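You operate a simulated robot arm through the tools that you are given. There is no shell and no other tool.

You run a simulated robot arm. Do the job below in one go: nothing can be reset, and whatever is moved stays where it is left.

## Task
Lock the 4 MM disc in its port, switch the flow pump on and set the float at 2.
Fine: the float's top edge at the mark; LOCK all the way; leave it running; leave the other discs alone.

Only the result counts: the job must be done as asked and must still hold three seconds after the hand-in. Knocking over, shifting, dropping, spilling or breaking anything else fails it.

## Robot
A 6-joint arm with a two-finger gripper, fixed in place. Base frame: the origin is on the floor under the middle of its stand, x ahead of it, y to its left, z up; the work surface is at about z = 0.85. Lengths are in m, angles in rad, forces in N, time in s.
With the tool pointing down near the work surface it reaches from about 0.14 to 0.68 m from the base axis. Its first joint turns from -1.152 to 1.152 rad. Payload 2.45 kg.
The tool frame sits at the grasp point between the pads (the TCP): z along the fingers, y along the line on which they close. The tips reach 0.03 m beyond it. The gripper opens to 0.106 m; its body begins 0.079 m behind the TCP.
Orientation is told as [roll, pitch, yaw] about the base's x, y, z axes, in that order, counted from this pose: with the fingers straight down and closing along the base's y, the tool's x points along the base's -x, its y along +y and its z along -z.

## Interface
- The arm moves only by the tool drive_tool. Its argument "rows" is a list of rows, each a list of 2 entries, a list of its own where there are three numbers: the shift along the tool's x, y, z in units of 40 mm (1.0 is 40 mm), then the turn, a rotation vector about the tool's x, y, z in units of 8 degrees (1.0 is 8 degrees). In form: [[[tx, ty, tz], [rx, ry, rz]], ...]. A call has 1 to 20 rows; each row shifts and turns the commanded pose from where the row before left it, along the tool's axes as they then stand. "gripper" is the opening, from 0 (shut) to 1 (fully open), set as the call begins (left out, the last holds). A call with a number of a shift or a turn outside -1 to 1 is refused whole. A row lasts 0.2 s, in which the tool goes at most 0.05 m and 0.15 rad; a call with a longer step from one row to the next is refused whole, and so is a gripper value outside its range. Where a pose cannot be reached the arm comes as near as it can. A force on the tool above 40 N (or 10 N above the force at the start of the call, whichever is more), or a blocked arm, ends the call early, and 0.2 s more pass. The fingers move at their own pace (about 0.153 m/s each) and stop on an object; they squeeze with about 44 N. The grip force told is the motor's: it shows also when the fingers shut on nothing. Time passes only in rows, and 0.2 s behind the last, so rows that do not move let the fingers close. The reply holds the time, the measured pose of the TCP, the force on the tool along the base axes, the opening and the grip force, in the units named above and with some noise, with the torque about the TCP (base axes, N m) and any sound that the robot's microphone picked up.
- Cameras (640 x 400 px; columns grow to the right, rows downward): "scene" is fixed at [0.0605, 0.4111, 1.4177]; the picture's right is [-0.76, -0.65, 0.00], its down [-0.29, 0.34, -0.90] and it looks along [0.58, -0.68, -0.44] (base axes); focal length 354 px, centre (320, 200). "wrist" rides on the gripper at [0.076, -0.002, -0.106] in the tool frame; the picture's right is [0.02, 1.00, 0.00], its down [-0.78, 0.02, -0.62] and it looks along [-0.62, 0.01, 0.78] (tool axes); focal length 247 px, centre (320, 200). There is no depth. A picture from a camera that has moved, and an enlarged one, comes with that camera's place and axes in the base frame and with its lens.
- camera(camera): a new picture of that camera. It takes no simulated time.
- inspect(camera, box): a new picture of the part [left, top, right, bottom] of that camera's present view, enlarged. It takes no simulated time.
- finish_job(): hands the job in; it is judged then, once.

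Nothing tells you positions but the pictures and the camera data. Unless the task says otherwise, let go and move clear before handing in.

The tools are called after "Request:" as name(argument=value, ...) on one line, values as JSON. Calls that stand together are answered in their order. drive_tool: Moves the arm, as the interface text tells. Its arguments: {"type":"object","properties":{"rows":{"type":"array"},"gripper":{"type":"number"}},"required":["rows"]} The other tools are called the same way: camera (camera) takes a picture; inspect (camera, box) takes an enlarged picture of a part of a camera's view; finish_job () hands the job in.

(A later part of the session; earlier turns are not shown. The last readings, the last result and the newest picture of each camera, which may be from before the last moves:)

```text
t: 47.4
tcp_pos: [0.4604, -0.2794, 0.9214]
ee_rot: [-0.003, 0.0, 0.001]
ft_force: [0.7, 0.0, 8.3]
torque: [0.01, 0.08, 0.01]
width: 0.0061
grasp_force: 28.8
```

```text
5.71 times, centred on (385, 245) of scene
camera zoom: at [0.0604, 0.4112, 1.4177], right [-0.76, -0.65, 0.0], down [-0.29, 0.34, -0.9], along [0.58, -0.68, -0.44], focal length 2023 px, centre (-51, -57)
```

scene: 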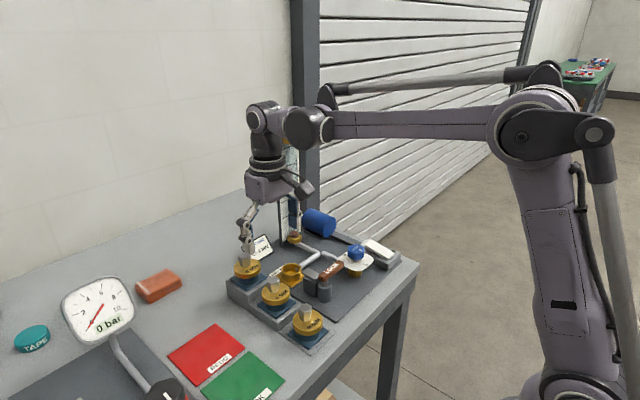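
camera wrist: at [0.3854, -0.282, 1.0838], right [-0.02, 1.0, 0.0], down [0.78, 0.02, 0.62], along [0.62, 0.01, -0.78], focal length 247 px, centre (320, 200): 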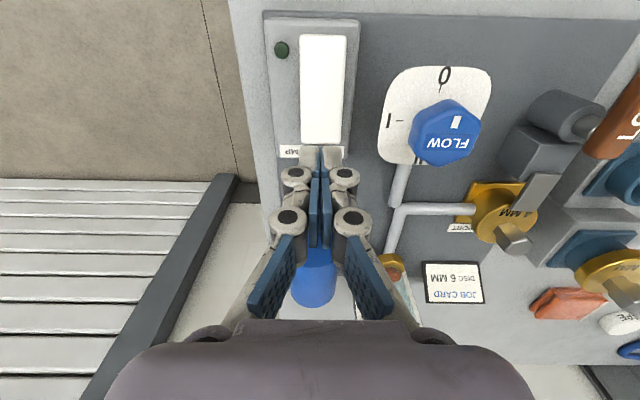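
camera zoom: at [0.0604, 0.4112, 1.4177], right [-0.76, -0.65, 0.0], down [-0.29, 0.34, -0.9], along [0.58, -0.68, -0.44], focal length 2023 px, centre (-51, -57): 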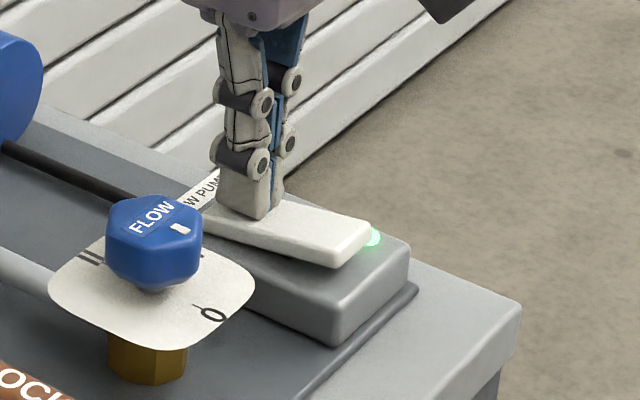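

The lamp has lit green. I'll press a touch more to seat the rocker, then lift off and check it stays on.

Request:
drive_tool(rows=[[[0, 0, 0.03], [0, 0, 0]], [[0, 0, 0], [0, 0, 0]], [[0, 0, -0.3], [0, 0, 0]], [[0, 0, -0.7], [0, 0, 0]], [[0, 0, -0.8], [0, 0, 0]], [[0, 0, -0.8], [0, 0, 0]], [[0, 0, 0], [0, 0, 0]]])

Request:
inspect(camera="scene", box=[340, 210, 430, 280])

Request:
camera(camera="wrist")

Request:
camera(camera="scene")

```text
t: 49.0
tcp_pos: [0.4583, -0.2801, 1.0239]
ee_rot: [-0.001, -0.002, -0.001]
ft_force: [-0.9, 0.2, -1.1]
torque: [0.0, -0.01, -0.03]
width: 0.0
grasp_force: 28.5
```

```text
5.71 times, centred on (385, 245) of scene
camera zoom: at [0.0605, 0.4111, 1.4177], right [-0.76, -0.65, 0.0], down [-0.29, 0.34, -0.9], along [0.58, -0.68, -0.44], focal length 2023 px, centre (-51, -57)
```

zoom: 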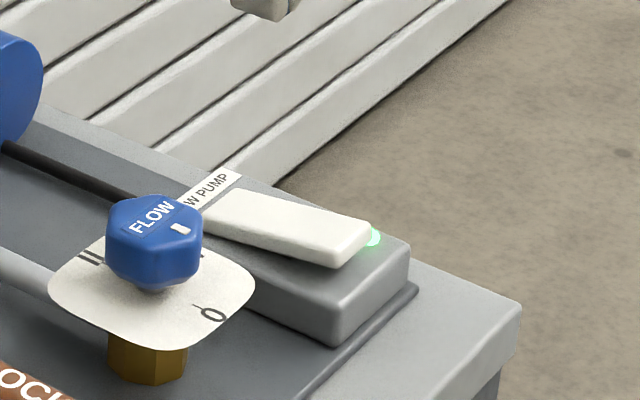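

```text
taken
camera wrist: at [0.3819, -0.2817, 1.1306], right [-0.02, 1.0, 0.0], down [0.78, 0.02, 0.62], along [0.62, 0.01, -0.78], focal length 247 px, centre (320, 200)
```

wrist: 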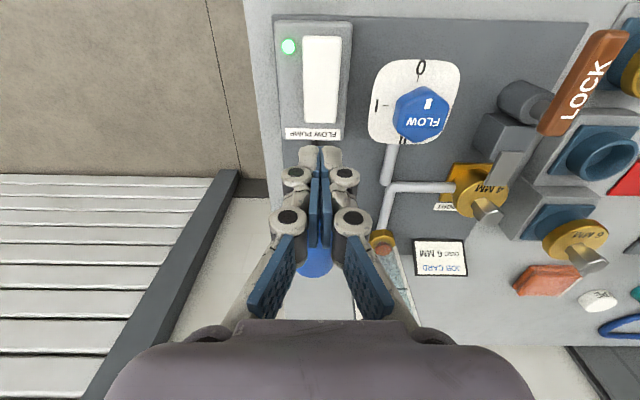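

```text
taken
```

scene: 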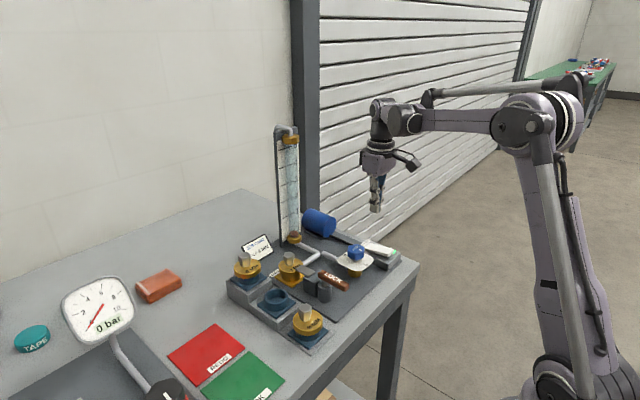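

The pump is on and stays on. Next I'll look closely at the FLOW knob's shape and pointer.

Request:
inspect(camera="wrist", box=[360, 50, 470, 150])

Request:
inspect(camera="scene", box=[335, 240, 380, 285])

```text
4.00 times, centred on (415, 100) of wrist
camera zoom: at [0.3819, -0.2817, 1.1306], right [-0.02, 1.0, 0.0], down [0.78, 0.02, 0.62], along [0.62, 0.01, -0.78], focal length 988 px, centre (-60, 600)
```

zoom: 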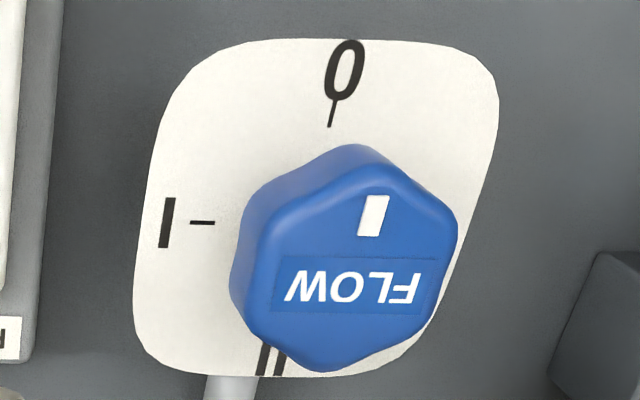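

```text
8.89 times, centred on (358, 262) of scene
camera zoom: at [0.0605, 0.4111, 1.4177], right [-0.76, -0.65, 0.0], down [-0.29, 0.34, -0.9], along [0.58, -0.68, -0.44], focal length 3146 px, centre (-13, -356)
```

zoom: 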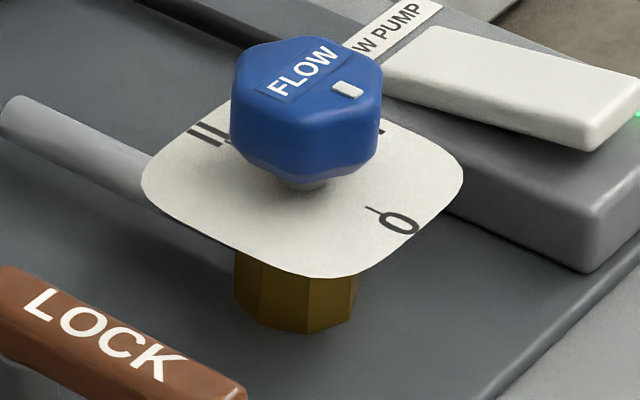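

The FLOW knob is a hex about 40 mm across with flats at ±y, centred near (0.452, -0.196) with its top at z 0.93. I'll move over it with the fingers part open.

Request:
drive_tool(rows=[[[0.05, 0.7, 0], [0, 0, 0]], [[0.05, 0.7, 0], [0, 0, 0]], [[0.05, 0.7, 0], [0, 0, 0]], [[0, 0, 0.7], [0, 0, 0]], [[0, 0, 0.2], [0, 0, 0]], [[0, 0, 0], [0, 0, 0]]], gripper=0.65)

Request:
inspect(camera="wrist", box=[200, 30, 440, 230])

Request:
inspect(camera="scene", box=[310, 210, 400, 285])

```text
t: 50.4
tcp_pos: [0.4531, -0.1952, 0.9881]
ee_rot: [0.0, -0.001, 0.001]
ft_force: [-0.1, 0.5, 0.5]
torque: [-0.03, -0.02, 0.03]
width: 0.0691
grasp_force: 0.1
```

```text
2.00 times, centred on (320, 130) of wrist
camera zoom: at [0.3763, -0.1972, 1.094], right [-0.02, 1.0, 0.0], down [0.78, 0.02, 0.62], along [0.62, 0.01, -0.78], focal length 494 px, centre (320, 340)
```

zoom: 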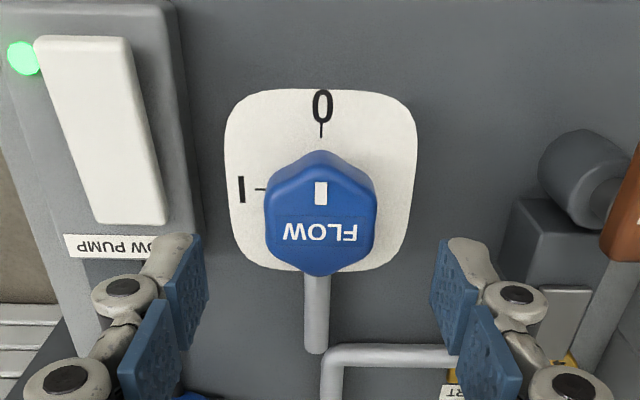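

```text
5.33 times, centred on (355, 248) of scene
camera zoom: at [0.0605, 0.4111, 1.4177], right [-0.76, -0.65, 0.0], down [-0.29, 0.34, -0.9], along [0.58, -0.68, -0.44], focal length 1888 px, centre (133, -53)
```

zoom: 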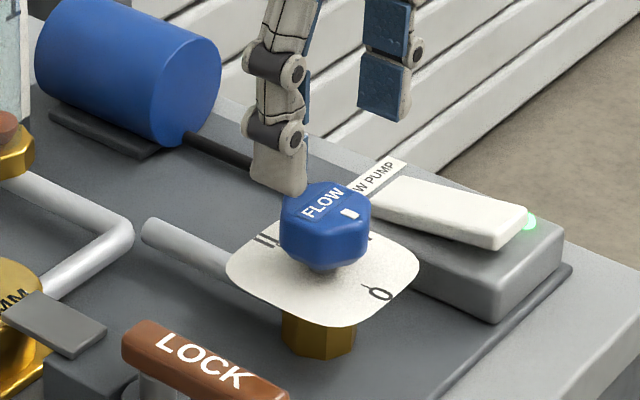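

Request:
drive_tool(rows=[[[0.04, -0.01, 0.5], [0, 0, 0]], [[0, 0, 0.5], [0, 0, 0]], [[0, 0, 0.2], [0, 0, 0]], [[0, 0, 0], [0, 0, 0]]], gripper=0.65)

Request:
inspect(camera="wrist", box=[200, 60, 440, 230])

Request:
inspect(camera="scene", box=[310, 210, 400, 285])

```text
t: 51.4
tcp_pos: [0.4515, -0.1954, 0.9395]
ee_rot: [-0.001, -0.001, 0.001]
ft_force: [-0.4, -0.2, 0.1]
torque: [0.0, -0.01, 0.01]
width: 0.0689
grasp_force: 0.1
```

```text
2.35 times, centred on (320, 145) of wrist
camera zoom: at [0.3747, -0.1976, 1.0463], right [-0.02, 1.0, 0.0], down [0.78, 0.02, 0.62], along [0.62, 0.01, -0.78], focal length 581 px, centre (320, 329)
```

zoom: 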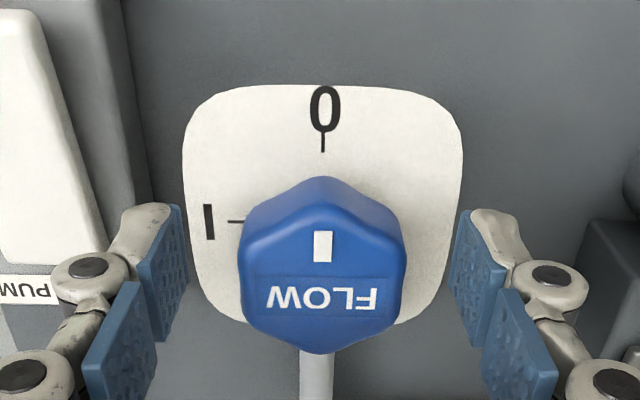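

```text
5.33 times, centred on (355, 248) of scene
camera zoom: at [0.0605, 0.4111, 1.4177], right [-0.76, -0.65, 0.0], down [-0.29, 0.34, -0.9], along [0.58, -0.68, -0.44], focal length 1888 px, centre (133, -53)
```

zoom: 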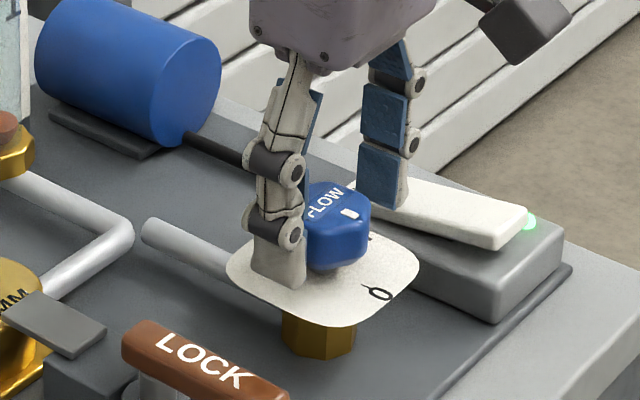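

Request:
drive_tool(rows=[[[0, 0, 0], [0, 0, 0]], [[0, 0, 0], [0, 0, 0]], [[0, 0, 0], [0, 0, 0]]], gripper=0)

Request:
inspect(camera="wrist", box=[200, 60, 440, 230])

Request:
camera(camera="scene")

Request:
inspect(camera="scene", box=[255, 120, 325, 250])

```text
t: 52.2
tcp_pos: [0.4507, -0.1948, 0.9411]
ee_rot: [0.001, -0.001, 0.001]
ft_force: [-0.5, 3.1, 4.4]
torque: [0.16, 0.04, 0.01]
width: 0.0411
grasp_force: 44.7
```

```text
2.35 times, centred on (320, 145) of wrist
camera zoom: at [0.3748, -0.1972, 1.0466], right [-0.02, 1.0, 0.0], down [0.78, 0.02, 0.62], along [0.62, 0.01, -0.78], focal length 581 px, centre (320, 329)
```

zoom: 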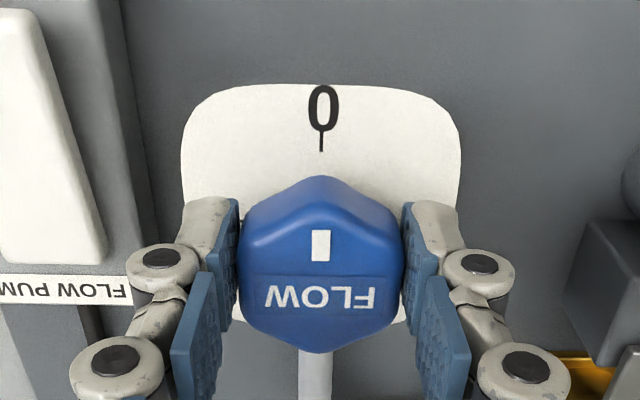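

```text
taken
```

scene: 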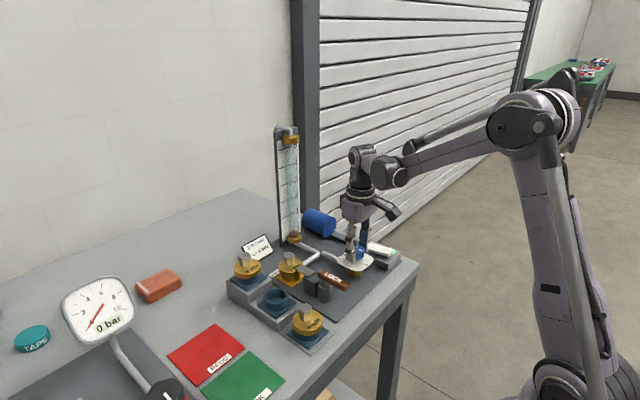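

```text
3.08 times, centred on (290, 185) of scene
camera zoom: at [0.0604, 0.4112, 1.4177], right [-0.76, -0.65, 0.0], down [-0.29, 0.34, -0.9], along [0.58, -0.68, -0.44], focal length 1089 px, centre (412, 246)
```

zoom: 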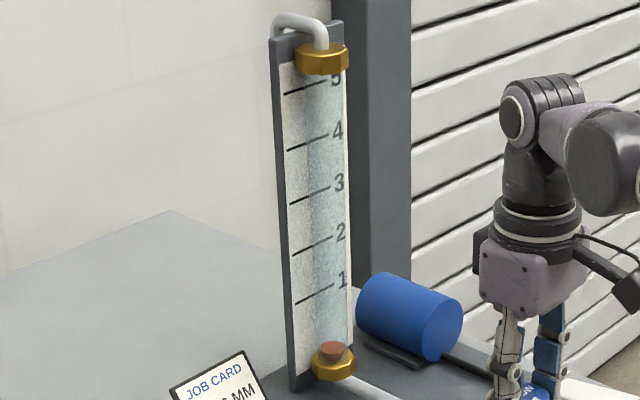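

The knob is gripped at 41 mm and the tube stays in the scene view while I turn. I'll start turning counter-clockwise toward I in small steps and watch the float.

Request:
drive_tool(rows=[[[0, 0, 0], [0, 0, -0.5]], [[0, 0, 0], [0, 0, -0.5]], [[0, 0, 0], [0, 0, -0.5]], [[0, 0, 0], [0, 0, -0.5]], [[0, 0, 0], [0, 0, 0]], [[0, 0, 0], [0, 0, 0]]])

Request:
inspect(camera="wrist", box=[200, 60, 440, 230])

Request:
inspect(camera="scene", box=[255, 120, 325, 250])

```text
t: 53.6
tcp_pos: [0.452, -0.1964, 0.9393]
ee_rot: [-0.002, -0.001, 0.281]
ft_force: [1.3, 0.0, 5.3]
torque: [0.0, -0.03, 0.0]
width: 0.0408
grasp_force: 45.0
```

```text
2.35 times, centred on (320, 145) of wrist
camera zoom: at [0.3783, -0.219, 1.0465], right [-0.3, 0.95, 0.0], down [0.75, 0.23, 0.62], along [0.59, 0.18, -0.78], focal length 581 px, centre (320, 329)
```

zoom: 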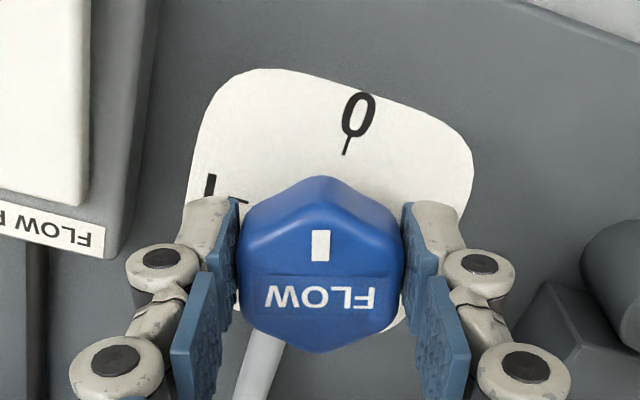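

```text
3.08 times, centred on (290, 185) of scene
camera zoom: at [0.0605, 0.4111, 1.4177], right [-0.76, -0.65, 0.0], down [-0.29, 0.34, -0.9], along [0.58, -0.68, -0.44], focal length 1089 px, centre (412, 246)
```

zoom: 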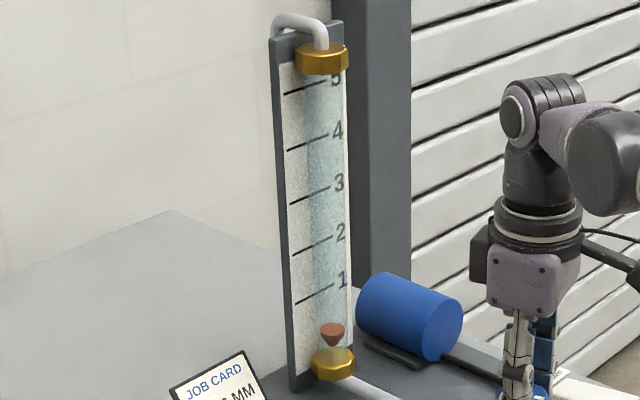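

The knob turns with the hand and the float has started to rise. I'll give it time to settle, to learn its response.

Request:
drive_tool(rows=[[[0, 0, 0], [0, 0, 0]], [[0, 0, 0], [0, 0, 0]], [[0, 0, 0], [0, 0, 0]], [[0, 0, 0], [0, 0, 0]], [[0, 0, 0], [0, 0, 0]], [[0, 0, 0], [0, 0, 0]], [[0, 0, 0], [0, 0, 0]], [[0, 0, 0], [0, 0, 0]], [[0, 0, 0], [0, 0, 0]], [[0, 0, 0], [0, 0, 0]]])

Request:
inspect(camera="scene", box=[255, 170, 325, 250])

```text
t: 55.8
tcp_pos: [0.451, -0.1952, 0.9397]
ee_rot: [-0.003, -0.001, 0.28]
ft_force: [3.6, -5.2, 4.8]
torque: [-0.09, -0.13, 0.0]
width: 0.041
grasp_force: 45.1
```

```text
5.00 times, centred on (290, 210) of scene
camera zoom: at [0.0606, 0.411, 1.4178], right [-0.76, -0.65, 0.0], down [-0.29, 0.34, -0.9], along [0.58, -0.68, -0.44], focal length 1770 px, centre (470, 150)
```

zoom: 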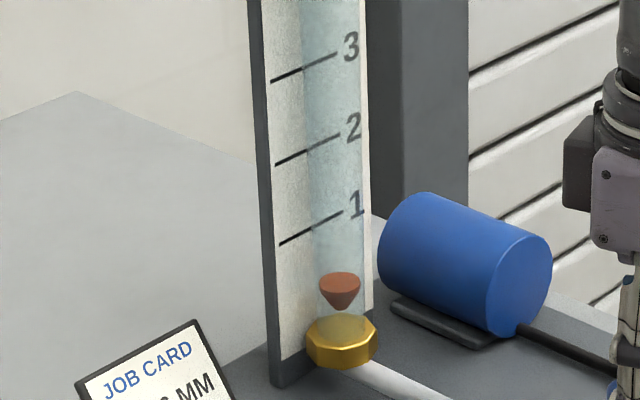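

At 16° the float reads about 0.4 above rest, so 2 should be somewhere near 80–90°. I'll turn on in steps and re-check.

Request:
drive_tool(rows=[[[0, 0, 0], [0, 0, -0.5]], [[0, 0, 0], [0, 0, -0.5]], [[0, 0, 0], [0, 0, -0.5]], [[0, 0, 0], [0, 0, -0.5]], [[0, 0, 0], [0, 0, -0.5]], [[0, 0, 0], [0, 0, -0.5]], [[0, 0, 0], [0, 0, 0]], [[0, 0, 0], [0, 0, 0]], [[0, 0, 0], [0, 0, 0]], [[0, 0, 0], [0, 0, 0]], [[0, 0, 0], [0, 0, 0]]])

Request:
inspect(camera="scene", box=[255, 170, 325, 250])

Request:
inspect(camera="wrist", box=[200, 60, 440, 230])

```text
t: 58.2
tcp_pos: [0.4512, -0.197, 0.9396]
ee_rot: [-0.004, -0.001, 0.698]
ft_force: [9.7, -18.5, 0.3]
torque: [-0.33, -0.32, -0.07]
width: 0.0409
grasp_force: 44.8
```

```text
5.00 times, centred on (290, 210) of scene
camera zoom: at [0.0607, 0.4107, 1.4179], right [-0.76, -0.65, 0.0], down [-0.29, 0.34, -0.9], along [0.58, -0.68, -0.44], focal length 1770 px, centre (470, 150)
```

zoom: 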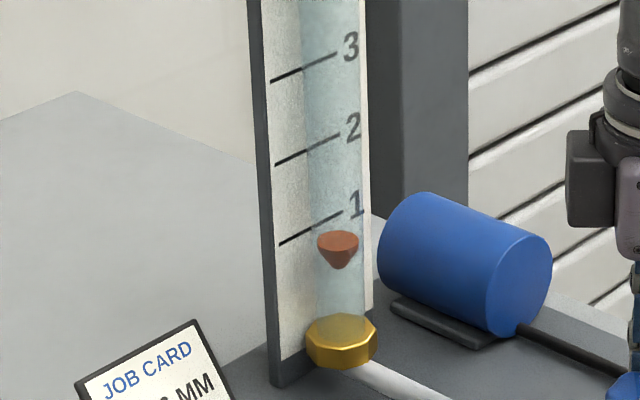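

```text
2.35 times, centred on (320, 145) of wrist
camera zoom: at [0.3941, -0.2476, 1.0465], right [-0.66, 0.75, -0.01], down [0.59, 0.52, 0.62], along [0.47, 0.41, -0.78], focal length 581 px, centre (320, 329)
```

zoom: 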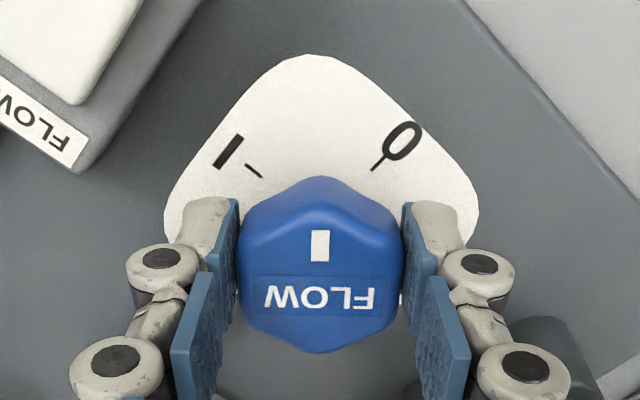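

The float responds linearly, at roughly 0.9 of a division for 40°. A side load shows the hand sits about 2.5 mm off the knob's axis, so I'll re-centre before turning on.

Request:
drive_tool(rows=[[[-0.024, -0.02, 0], [0, 0, 0]], [[-0.024, -0.02, 0], [0, 0, 0]], [[0, 0, 0], [0, 0, 0]]])

```text
t: 59.0
tcp_pos: [0.4539, -0.1971, 0.9384]
ee_rot: [-0.001, 0.006, 0.699]
ft_force: [-8.4, -18.2, -5.5]
torque: [0.0, -0.21, -0.06]
width: 0.0408
grasp_force: 45.2
```

Request:
drive_tool(rows=[[[0.03, -0.014, 0], [0, 0, 0]], [[0.028, -0.014, 0], [0, 0, 0]], [[0, 0, 0], [0, 0, 0]]])

Request:
inspect(camera="wrist", box=[200, 60, 440, 230])

```text
t: 59.8
tcp_pos: [0.453, -0.1967, 0.9393]
ee_rot: [0.0, -0.001, 0.7]
ft_force: [-9.2, -1.0, -11.7]
torque: [-0.94, 1.08, 0.02]
width: 0.0409
grasp_force: 45.0
```

```text
2.35 times, centred on (320, 145) of wrist
camera zoom: at [0.395, -0.2482, 1.0466], right [-0.66, 0.75, 0.0], down [0.59, 0.52, 0.62], along [0.47, 0.41, -0.78], focal length 581 px, centre (320, 329)
```

zoom: 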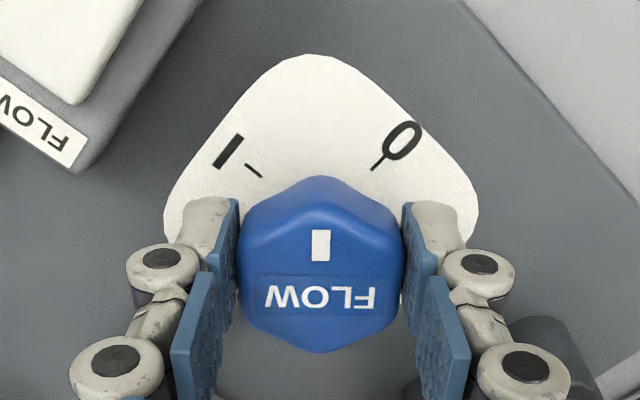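

There's some internal strain in the grip. I'll let go of the knob briefly to relieve it and check that the knob and float hold, then re-grip.

Request:
drive_tool(rows=[[[0, 0, 0], [0, 0, 0]], [[0, 0, 0], [0, 0, 0]], [[0, 0, 0], [0, 0, 0]], [[0, 0, 0], [0, 0, 0]]], gripper=0.6)

Request:
inspect(camera="wrist", box=[200, 60, 440, 230])

Request:
inspect(camera="scene", box=[255, 170, 325, 250])

```text
t: 60.8
tcp_pos: [0.4525, -0.1977, 0.9399]
ee_rot: [-0.002, -0.001, 0.697]
ft_force: [-0.7, -0.2, 0.1]
torque: [-0.02, 0.0, 0.0]
width: 0.0636
grasp_force: 0.0
```

```text
2.35 times, centred on (320, 145) of wrist
camera zoom: at [0.3952, -0.2487, 1.0467], right [-0.66, 0.75, 0.0], down [0.59, 0.52, 0.62], along [0.47, 0.41, -0.78], focal length 581 px, centre (320, 329)
```

zoom: 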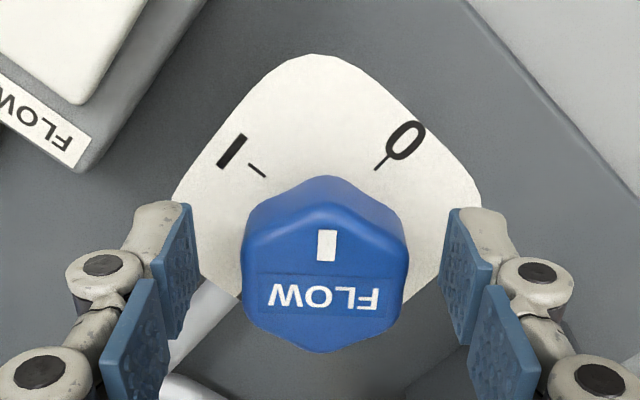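

```text
5.00 times, centred on (290, 210) of scene
camera zoom: at [0.0605, 0.4111, 1.4177], right [-0.76, -0.65, 0.0], down [-0.29, 0.34, -0.9], along [0.58, -0.68, -0.44], focal length 1770 px, centre (470, 150)
```

zoom: 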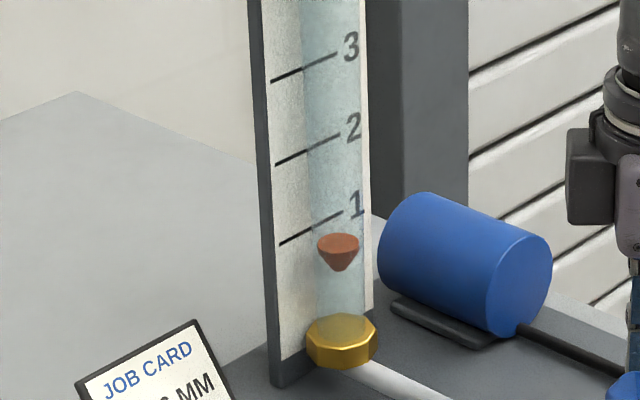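

The knob and float hold when released. I can now place the knob's axis at about (0.4546, -0.1955), so I'll centre on it and re-grip.

Request:
drive_tool(rows=[[[-0.036, 0.01, 0], [0, 0, 0]], [[-0.035, 0.009, 0], [0, 0, 0]], [[0, 0, 0], [0, 0, 0]]], gripper=0.6)

Request:
inspect(camera="wrist", box=[200, 60, 440, 230])

Request:
drive_tool(rows=[[[0, 0, 0], [0, 0, 0]], [[0, 0, 0], [0, 0, 0]], [[0, 0, 0], [0, 0, 0]]], gripper=0)

Request:
inspect(camera="wrist", box=[200, 60, 440, 230])

```text
t: 61.6
tcp_pos: [0.4556, -0.1938, 0.9386]
ee_rot: [-0.002, 0.0, 0.699]
ft_force: [-0.8, 0.1, 0.2]
torque: [-0.02, -0.03, 0.03]
width: 0.0636
grasp_force: 0.1
```

```text
2.35 times, centred on (320, 145) of wrist
camera zoom: at [0.3972, -0.2464, 1.0464], right [-0.66, 0.75, 0.0], down [0.59, 0.52, 0.62], along [0.47, 0.41, -0.78], focal length 581 px, centre (320, 329)
```

zoom: 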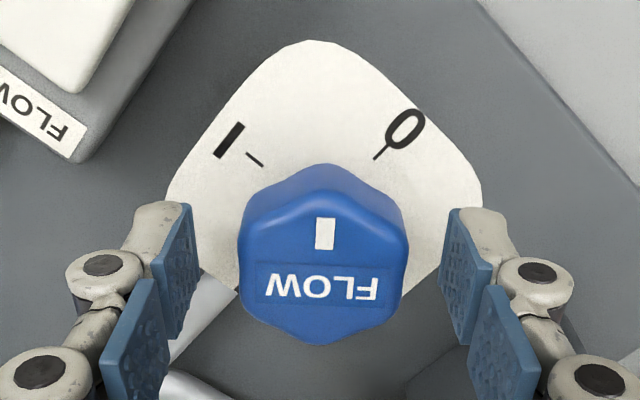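

```text
t: 62.4
tcp_pos: [0.4544, -0.1943, 0.9398]
ee_rot: [0.0, 0.0, 0.698]
ft_force: [-1.8, 2.9, 7.5]
torque: [0.05, 0.13, -0.02]
width: 0.0408
grasp_force: 45.4
```

```text
2.35 times, centred on (320, 145) of wrist
camera zoom: at [0.397, -0.2462, 1.0466], right [-0.66, 0.75, 0.0], down [0.59, 0.52, 0.62], along [0.47, 0.41, -0.78], focal length 581 px, centre (320, 329)
```

zoom: 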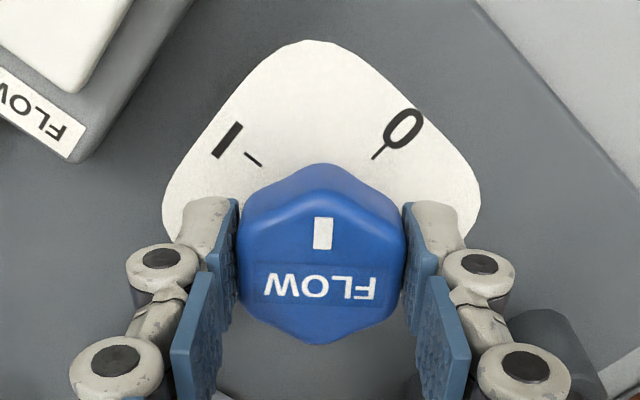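

The strain is gone. I'll turn another 32° and read the float.

Request:
drive_tool(rows=[[[0, 0, 0], [0, 0, -0.5]], [[0, 0, 0], [0, 0, -0.5]], [[0, 0, 0], [0, 0, -0.5]], [[0, 0, 0], [0, 0, -0.5]], [[0, 0, 0], [0, 0, -0.5]], [[0, 0, 0], [0, 0, -0.5]], [[0, 0, 0], [0, 0, -0.5]], [[0, 0, 0], [0, 0, -0.5]], [[0, 0, 0], [0, 0, 0]], [[0, 0, 0], [0, 0, 0]], [[0, 0, 0], [0, 0, 0]], [[0, 0, 0], [0, 0, 0]], [[0, 0, 0], [0, 0, 0]], [[0, 0, 0], [0, 0, 0]]])

Request:
inspect(camera="scene", box=[255, 170, 325, 250])

Request:
inspect(camera="wrist", box=[200, 60, 440, 230])

```text
t: 65.4
tcp_pos: [0.4546, -0.195, 0.9396]
ee_rot: [-0.003, 0.0, 1.258]
ft_force: [-1.8, 6.1, -4.1]
torque: [0.14, -0.01, 0.02]
width: 0.041
grasp_force: 45.3
```

```text
5.00 times, centred on (290, 210) of scene
camera zoom: at [0.0605, 0.4113, 1.4177], right [-0.76, -0.65, 0.0], down [-0.29, 0.34, -0.9], along [0.58, -0.68, -0.44], focal length 1770 px, centre (470, 150)
```

zoom: 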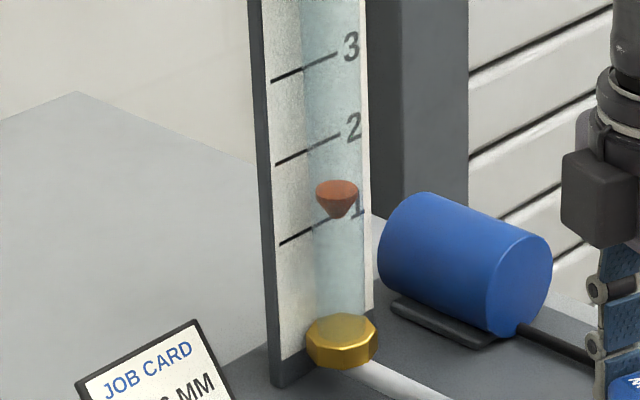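

```text
2.35 times, centred on (320, 145) of wrist
camera zoom: at [0.4325, -0.269, 1.0466], right [-0.96, 0.29, 0.0], down [0.22, 0.75, 0.62], along [0.18, 0.59, -0.78], focal length 581 px, centre (320, 329)
```

zoom: 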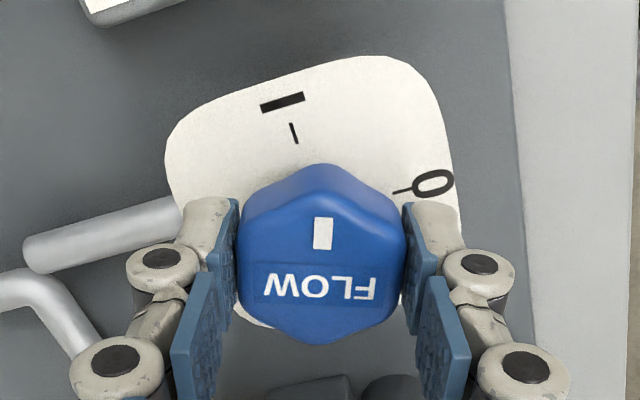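

The rise stays linear, so the target should be near 90°. I'll turn 16° more, then release and take a level look at the tube with the wrist camera for an exact reading.

Request:
drive_tool(rows=[[[0, 0, 0], [0, 0, -0.5]], [[0, 0, 0], [0, 0, -0.5]], [[0, 0, 0], [0, 0, -0.5]], [[0, 0, 0], [0, 0, -0.5]], [[0, 0, 0], [0, 0, 0]], [[0, 0, 0], [0, 0, 0]], [[0, 0, 0], [0, 0, 0]], [[0, 0, 0], [0, 0, 0]], [[0, 0, 0], [0, 0, 0]], [[0, 0, 0], [0, 0, 0]], [[0, 0, 0], [0, 0, 0]], [[0, 0, 0], [0, 0, 0]]])

Request:
inspect(camera="scene", box=[255, 170, 325, 250])

Request:
inspect(camera="scene", box=[270, 185, 310, 225])

```text
t: 68.0
tcp_pos: [0.4541, -0.195, 0.9403]
ee_rot: [-0.003, 0.001, 1.536]
ft_force: [0.3, 9.4, -1.0]
torque: [0.26, 0.0, 0.0]
width: 0.0409
grasp_force: 44.8
```

```text
5.00 times, centred on (290, 210) of scene
camera zoom: at [0.0605, 0.4114, 1.4177], right [-0.76, -0.65, 0.0], down [-0.29, 0.34, -0.9], along [0.58, -0.68, -0.44], focal length 1770 px, centre (470, 150)
```

zoom: 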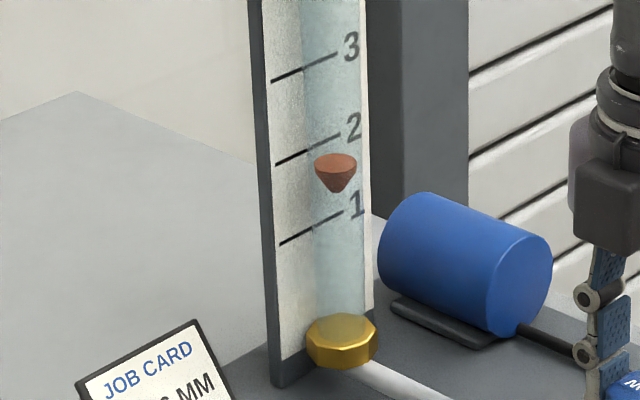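

```text
10.00 times, centred on (290, 205) of scene
camera zoom: at [0.0605, 0.4114, 1.4177], right [-0.76, -0.65, 0.0], down [-0.29, 0.34, -0.9], along [0.58, -0.68, -0.44], focal length 3540 px, centre (620, 150)
```

zoom: 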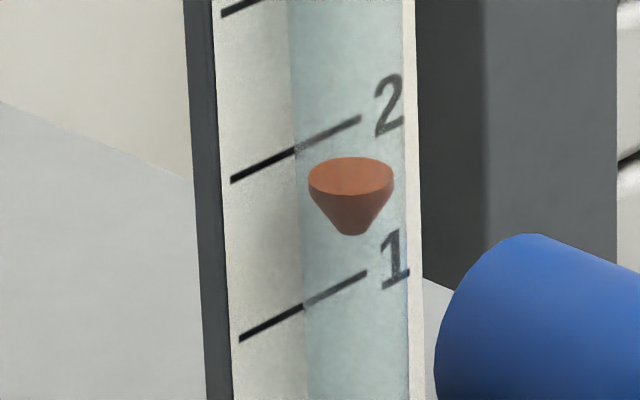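

The float is just below 2, allowing for parallax. I'll release the knob, rise and turn the hand square for a level view.

Request:
drive_tool(rows=[[[0, 0, 0], [0, 0, 0]], [[0, 0, 0], [0, 0, 0]], [[0, 0, -0.5], [0, 0, 0]], [[0, 0, -0.8], [0, 0, 0]], [[0, 0, -0.8], [0, 0, 0]], [[0, 0, -0.8], [0, 0, 0]], [[0, 0, 0], [0, 0, 1]], [[0, 0, 0], [0, 0, 1]], [[0, 0, 0], [0, 0, 1]], [[0, 0, 0], [0, 0, 1]], [[0, 0, 0], [0, 0, 1]], [[0, 0, 0], [0, 0, 1]], [[0, 0, 0], [0, 0, 1]], [[0, 0, 0], [0, 0, 1]], [[0, 0, 0], [0, 0, 1]], [[0, 0, 0], [0, 0, 1]], [[0, 0, 0], [0, 0, 1]], [[0, 0, 0], [0, 0, 0]]], gripper=0.6)

Request:
inspect(camera="scene", box=[270, 185, 310, 225])

Request:
camera(camera="wrist")

```text
t: 71.8
tcp_pos: [0.4556, -0.1949, 1.0566]
ee_rot: [0.0, -0.002, -0.003]
ft_force: [-0.1, -0.3, 0.2]
torque: [0.0, 0.01, 0.01]
width: 0.0637
grasp_force: 0.0
```

```text
10.00 times, centred on (290, 205) of scene
camera zoom: at [0.0605, 0.4111, 1.4177], right [-0.76, -0.65, 0.0], down [-0.29, 0.34, -0.9], along [0.58, -0.68, -0.44], focal length 3540 px, centre (620, 150)
```

zoom: 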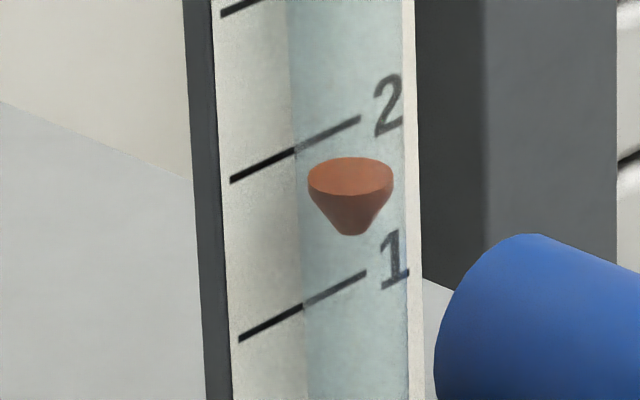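

```text
taken
camera wrist: at [0.3778, -0.1976, 1.1625], right [-0.02, 1.0, 0.0], down [0.78, 0.02, 0.62], along [0.62, 0.01, -0.78], focal length 247 px, centre (320, 200)
```

wrist: 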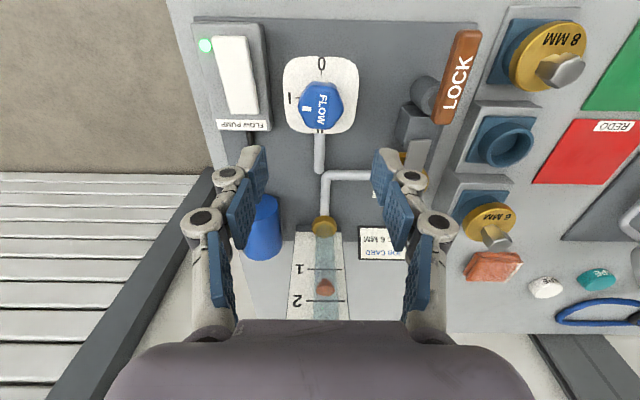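

The float held steady through the release. Now I'll tilt the hand so the wrist camera looks level at the tube.

Request:
drive_tool(rows=[[[0, 0, 0], [0, -1, 0]], [[0, 0, 0], [0, -1, 0]], [[0, 0, 0], [0, -1, 0]], [[0, 0, 0], [0, -1, 0]], [[0, 0, 0], [0, -1, 0]], [[0, 0, 0], [0, -1, 0]], [[0, 0, 0], [0, -0.44, 0]], [[0, 0, 0], [0, 0, 0]]], gripper=1)

Request:
camera(camera="wrist")

Request:
camera(camera="scene")

```text
t: 73.6
tcp_pos: [0.455, -0.1954, 1.0556]
ee_rot: [-0.003, -0.902, -0.001]
ft_force: [-0.3, -0.8, 0.4]
torque: [0.0, -0.01, 0.01]
width: 0.1062
grasp_force: 0.2
```

```text
taken
camera wrist: at [0.3236, -0.198, 1.0626], right [-0.01, 1.0, -0.02], down [0.0, 0.02, 1.0], along [1.0, 0.01, 0.0], focal length 247 px, centre (320, 200)
```

wrist: 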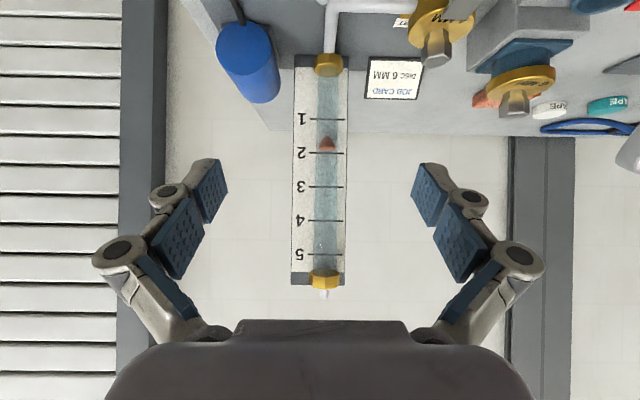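

```text
taken
```

scene: 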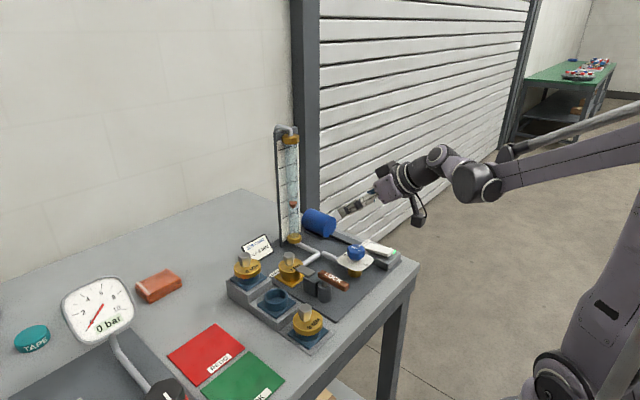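

The view is level with mark 3. I'll lower so the camera sits exactly at the height of mark 2, which removes the parallax.

Request:
drive_tool(rows=[[[0.42, 0, 0.33], [0, 0, 0]], [[0.42, 0, 0.33], [0, 0, 0]], [[0.405, 0, 0.33], [0, 0, 0]], [[0, 0, 0], [0, 0, 0]], [[0, 0, 0], [0, 0, 0]]])

Request:
camera(camera="wrist")

Request:
inspect(camera="wrist", box=[285, 150, 365, 240])

Request:
inspect(camera="scene", box=[270, 185, 310, 225])

```text
t: 74.8
tcp_pos: [0.4548, -0.1967, 0.9922]
ee_rot: [-0.001, -0.899, 0.003]
ft_force: [-0.8, -0.1, -0.2]
torque: [-0.01, -0.01, 0.01]
width: 0.106
grasp_force: 0.1
```

```text
taken
camera wrist: at [0.3243, -0.1982, 0.9987], right [-0.01, 1.0, -0.02], down [0.0, 0.02, 1.0], along [1.0, 0.01, 0.0], focal length 247 px, centre (320, 200)
```

wrist: 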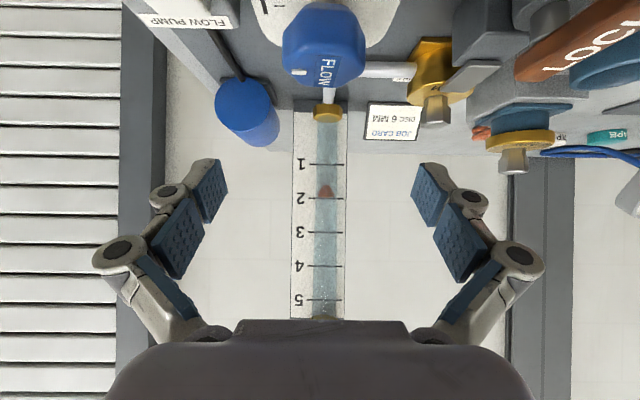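

```text
4.44 times, centred on (325, 195) of wrist
camera zoom: at [0.3243, -0.1982, 0.9987], right [-0.01, 1.0, -0.02], down [0.0, 0.02, 1.0], along [1.0, 0.01, 0.0], focal length 1098 px, centre (298, 222)
```

zoom: 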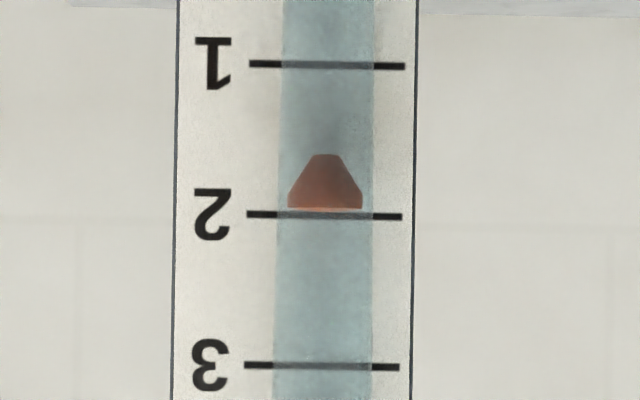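

```text
10.00 times, centred on (290, 205) of scene
camera zoom: at [0.0605, 0.4111, 1.4177], right [-0.76, -0.65, 0.0], down [-0.29, 0.34, -0.9], along [0.58, -0.68, -0.44], focal length 3540 px, centre (620, 150)
```

zoom: 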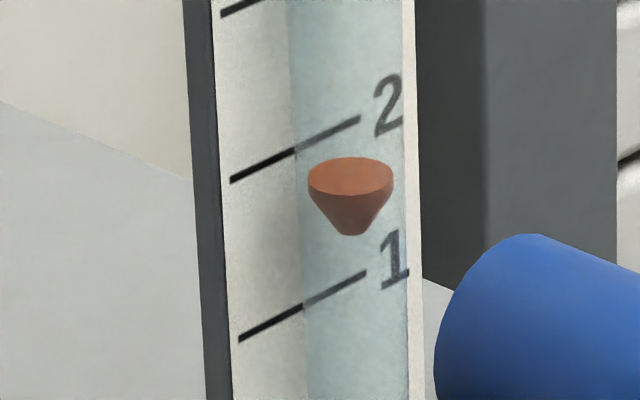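

The level view shows the float's top edge about 0.035 of a division (1.5 mm) under mark 2, so it needs roughly 1.5° more. I'll retrace the path to the knob at the same hand angle.

Request:
drive_tool(rows=[[[-0.42, 0, -0.33], [0, 0, 0]], [[-0.42, 0, -0.33], [0, 0, 0]], [[-0.405, 0, -0.33], [0, 0, 0]], [[0, 0, 0], [0, 1, 0]], [[0, 0, 0], [0, 1, 0]], [[0, 0, 0], [0, 1, 0]], [[0, 0, 0], [0, 1, 0]], [[0, 0, 0], [0, 1, 0]], [[0, 0, 0], [0, 1, 0]], [[0, 0, 0], [0, 0.44, 0]], [[0, 0, 0], [0, 0, 0]]], gripper=0.6)

Request:
drive_tool(rows=[[[0, 0, 0], [0, 0, -1]], [[0, 0, 0], [0, 0, -1]], [[0, 0, 0], [0, 0, -1]], [[0, 0, 0], [0, 0, -1]], [[0, 0, 0], [0, 0, -1]], [[0, 0, 0], [0, 0, -1]], [[0, 0, 0], [0, 0, -1]], [[0, 0, 0], [0, 0, -1]], [[0, 0, 0], [0, 0, -1]], [[0, 0, 0], [0, 0, -1]], [[0, 0, 0], [0, 0, -1]], [[0, 0, 0], [0, 0, 0]]], gripper=0.6)

Request:
inspect(camera="wrist", box=[200, 30, 440, 230])

```text
t: 77.2
tcp_pos: [0.4549, -0.1949, 1.0562]
ee_rot: [-0.001, 0.001, -0.001]
ft_force: [-0.1, -0.6, -0.4]
torque: [0.03, 0.02, -0.02]
width: 0.0636
grasp_force: 0.0
```

```text
t: 79.8
tcp_pos: [0.4546, -0.195, 1.0547]
ee_rot: [-0.002, 0.002, 1.539]
ft_force: [0.0, -0.2, 0.2]
torque: [0.03, 0.03, 0.03]
width: 0.0634
grasp_force: 0.1
```

```text
2.00 times, centred on (320, 130) of wrist
camera zoom: at [0.4537, -0.2725, 1.1627], right [-1.0, 0.01, 0.0], down [0.01, 0.78, 0.62], along [0.01, 0.62, -0.78], focal length 494 px, centre (320, 340)
```

zoom: 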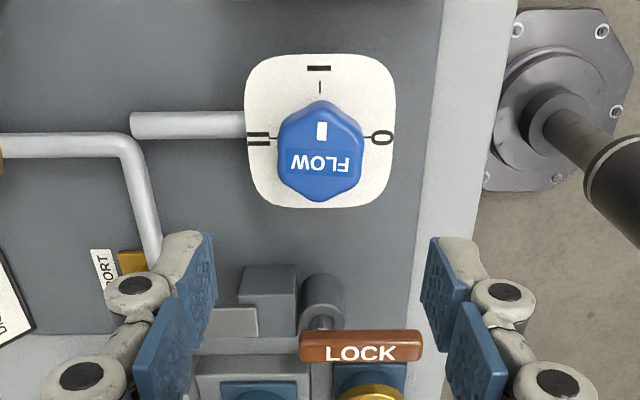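

Request:
drive_tool(rows=[[[0, 0, 0.8], [0, 0, 0]], [[0, 0, 0.8], [0, 0, 0]], [[0, 0, 0.8], [0, 0, 0]], [[0, 0, 0.3], [0, 0, 0]], [[0, 0, 0.2], [0, 0, 0]], [[0, 0, 0], [0, 0, 0]]], gripper=0.6)

Request:
inspect(camera="wrist", box=[200, 60, 440, 230])

Request:
drive_tool(rows=[[[0, 0, 0], [0, 0, 0]], [[0, 0, 0], [0, 0, 0]], [[0, 0, 0], [0, 0, 0]], [[0, 0, 0], [0, 0, 0]], [[0, 0, 0], [0, 0, 0]], [[0, 0, 0], [0, 0, 0]], [[0, 0, 0], [0, 0, 0]], [[0, 0, 0], [0, 0, 0]]], gripper=0)

Request:
inspect(camera="scene", box=[270, 185, 310, 225])

Request:
inspect(camera="wrist", box=[200, 60, 440, 230])

```text
t: 81.2
tcp_pos: [0.4557, -0.1948, 0.9393]
ee_rot: [-0.002, 0.0, 1.535]
ft_force: [0.4, 0.3, 1.1]
torque: [0.01, -0.05, 0.02]
width: 0.0637
grasp_force: 0.0
```

```text
2.35 times, centred on (320, 145) of wrist
camera zoom: at [0.4537, -0.2722, 1.0462], right [-1.0, 0.01, 0.0], down [0.01, 0.78, 0.62], along [0.01, 0.62, -0.78], focal length 581 px, centre (320, 329)
```

zoom: 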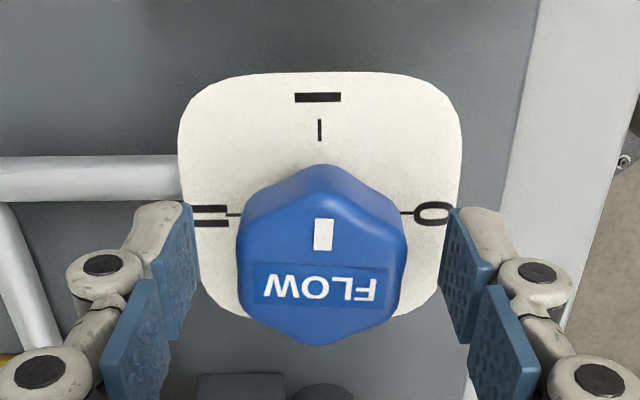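

```text
t: 83.0
tcp_pos: [0.4547, -0.1948, 0.94]
ee_rot: [-0.004, 0.0, 1.535]
ft_force: [-0.4, -1.9, 9.8]
torque: [-0.02, 0.04, -0.02]
width: 0.041
grasp_force: 44.6
```

```text
10.00 times, centred on (290, 205) of scene
camera zoom: at [0.0604, 0.4111, 1.4177], right [-0.76, -0.65, 0.0], down [-0.29, 0.34, -0.9], along [0.58, -0.68, -0.44], focal length 3540 px, centre (620, 150)
```

zoom: 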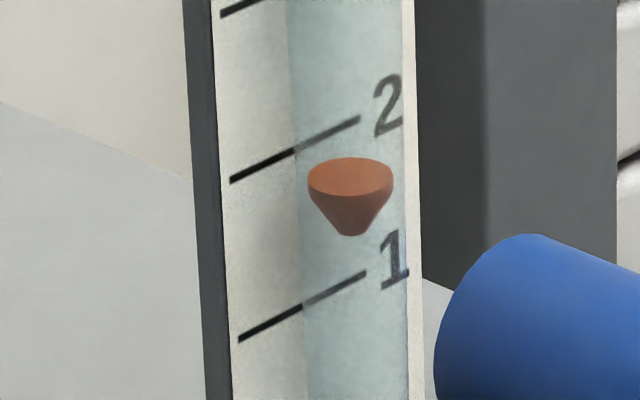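

```text
2.35 times, centred on (320, 145) of wrist
camera zoom: at [0.4536, -0.2721, 1.0466], right [-1.0, 0.01, 0.0], down [0.01, 0.78, 0.62], along [0.01, 0.62, -0.78], focal length 581 px, centre (320, 329)
```

zoom: 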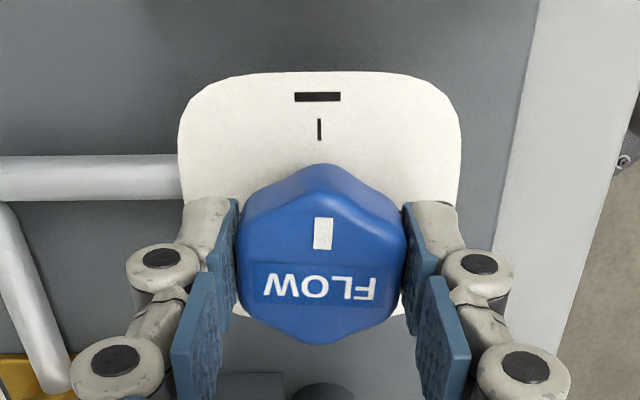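

Re-gripped without disturbing the float. Now the fine turn of about 1.6°.

Request:
drive_tool(rows=[[[0, 0, 0], [0, 0, -0.1]], [[0, 0, 0], [0, 0, -0.1]], [[0, 0, 0], [0, 0, 0]], [[0, 0, 0], [0, 0, 0]], [[0, 0, 0], [0, 0, 0]], [[0, 0, 0], [0, 0, 0]], [[0, 0, 0], [0, 0, 0]], [[0, 0, 0], [0, 0, 0]], [[0, 0, 0], [0, 0, 0]], [[0, 0, 0], [0, 0, 0]], [[0, 0, 0], [0, 0, 0]], [[0, 0, 0], [0, 0, 0]]])

Request:
inspect(camera="scene", box=[270, 185, 310, 225])

```text
t: 85.6
tcp_pos: [0.4548, -0.1954, 0.9394]
ee_rot: [-0.001, 0.002, 1.564]
ft_force: [0.3, 2.9, 10.6]
torque: [0.09, 0.0, -0.03]
width: 0.0409
grasp_force: 44.9
```

```text
10.00 times, centred on (290, 205) of scene
camera zoom: at [0.0604, 0.4113, 1.4177], right [-0.76, -0.65, 0.0], down [-0.29, 0.34, -0.9], along [0.58, -0.68, -0.44], focal length 3540 px, centre (620, 150)
```

zoom: 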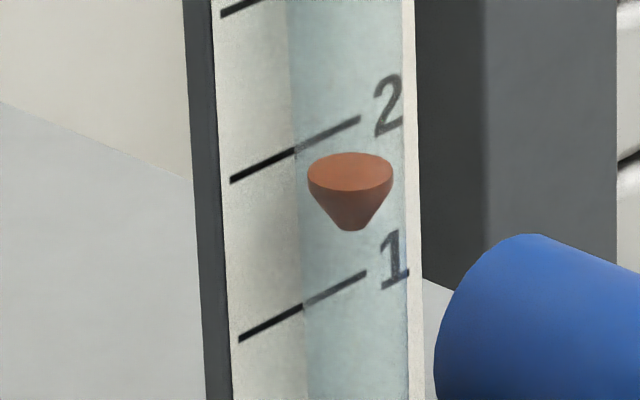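

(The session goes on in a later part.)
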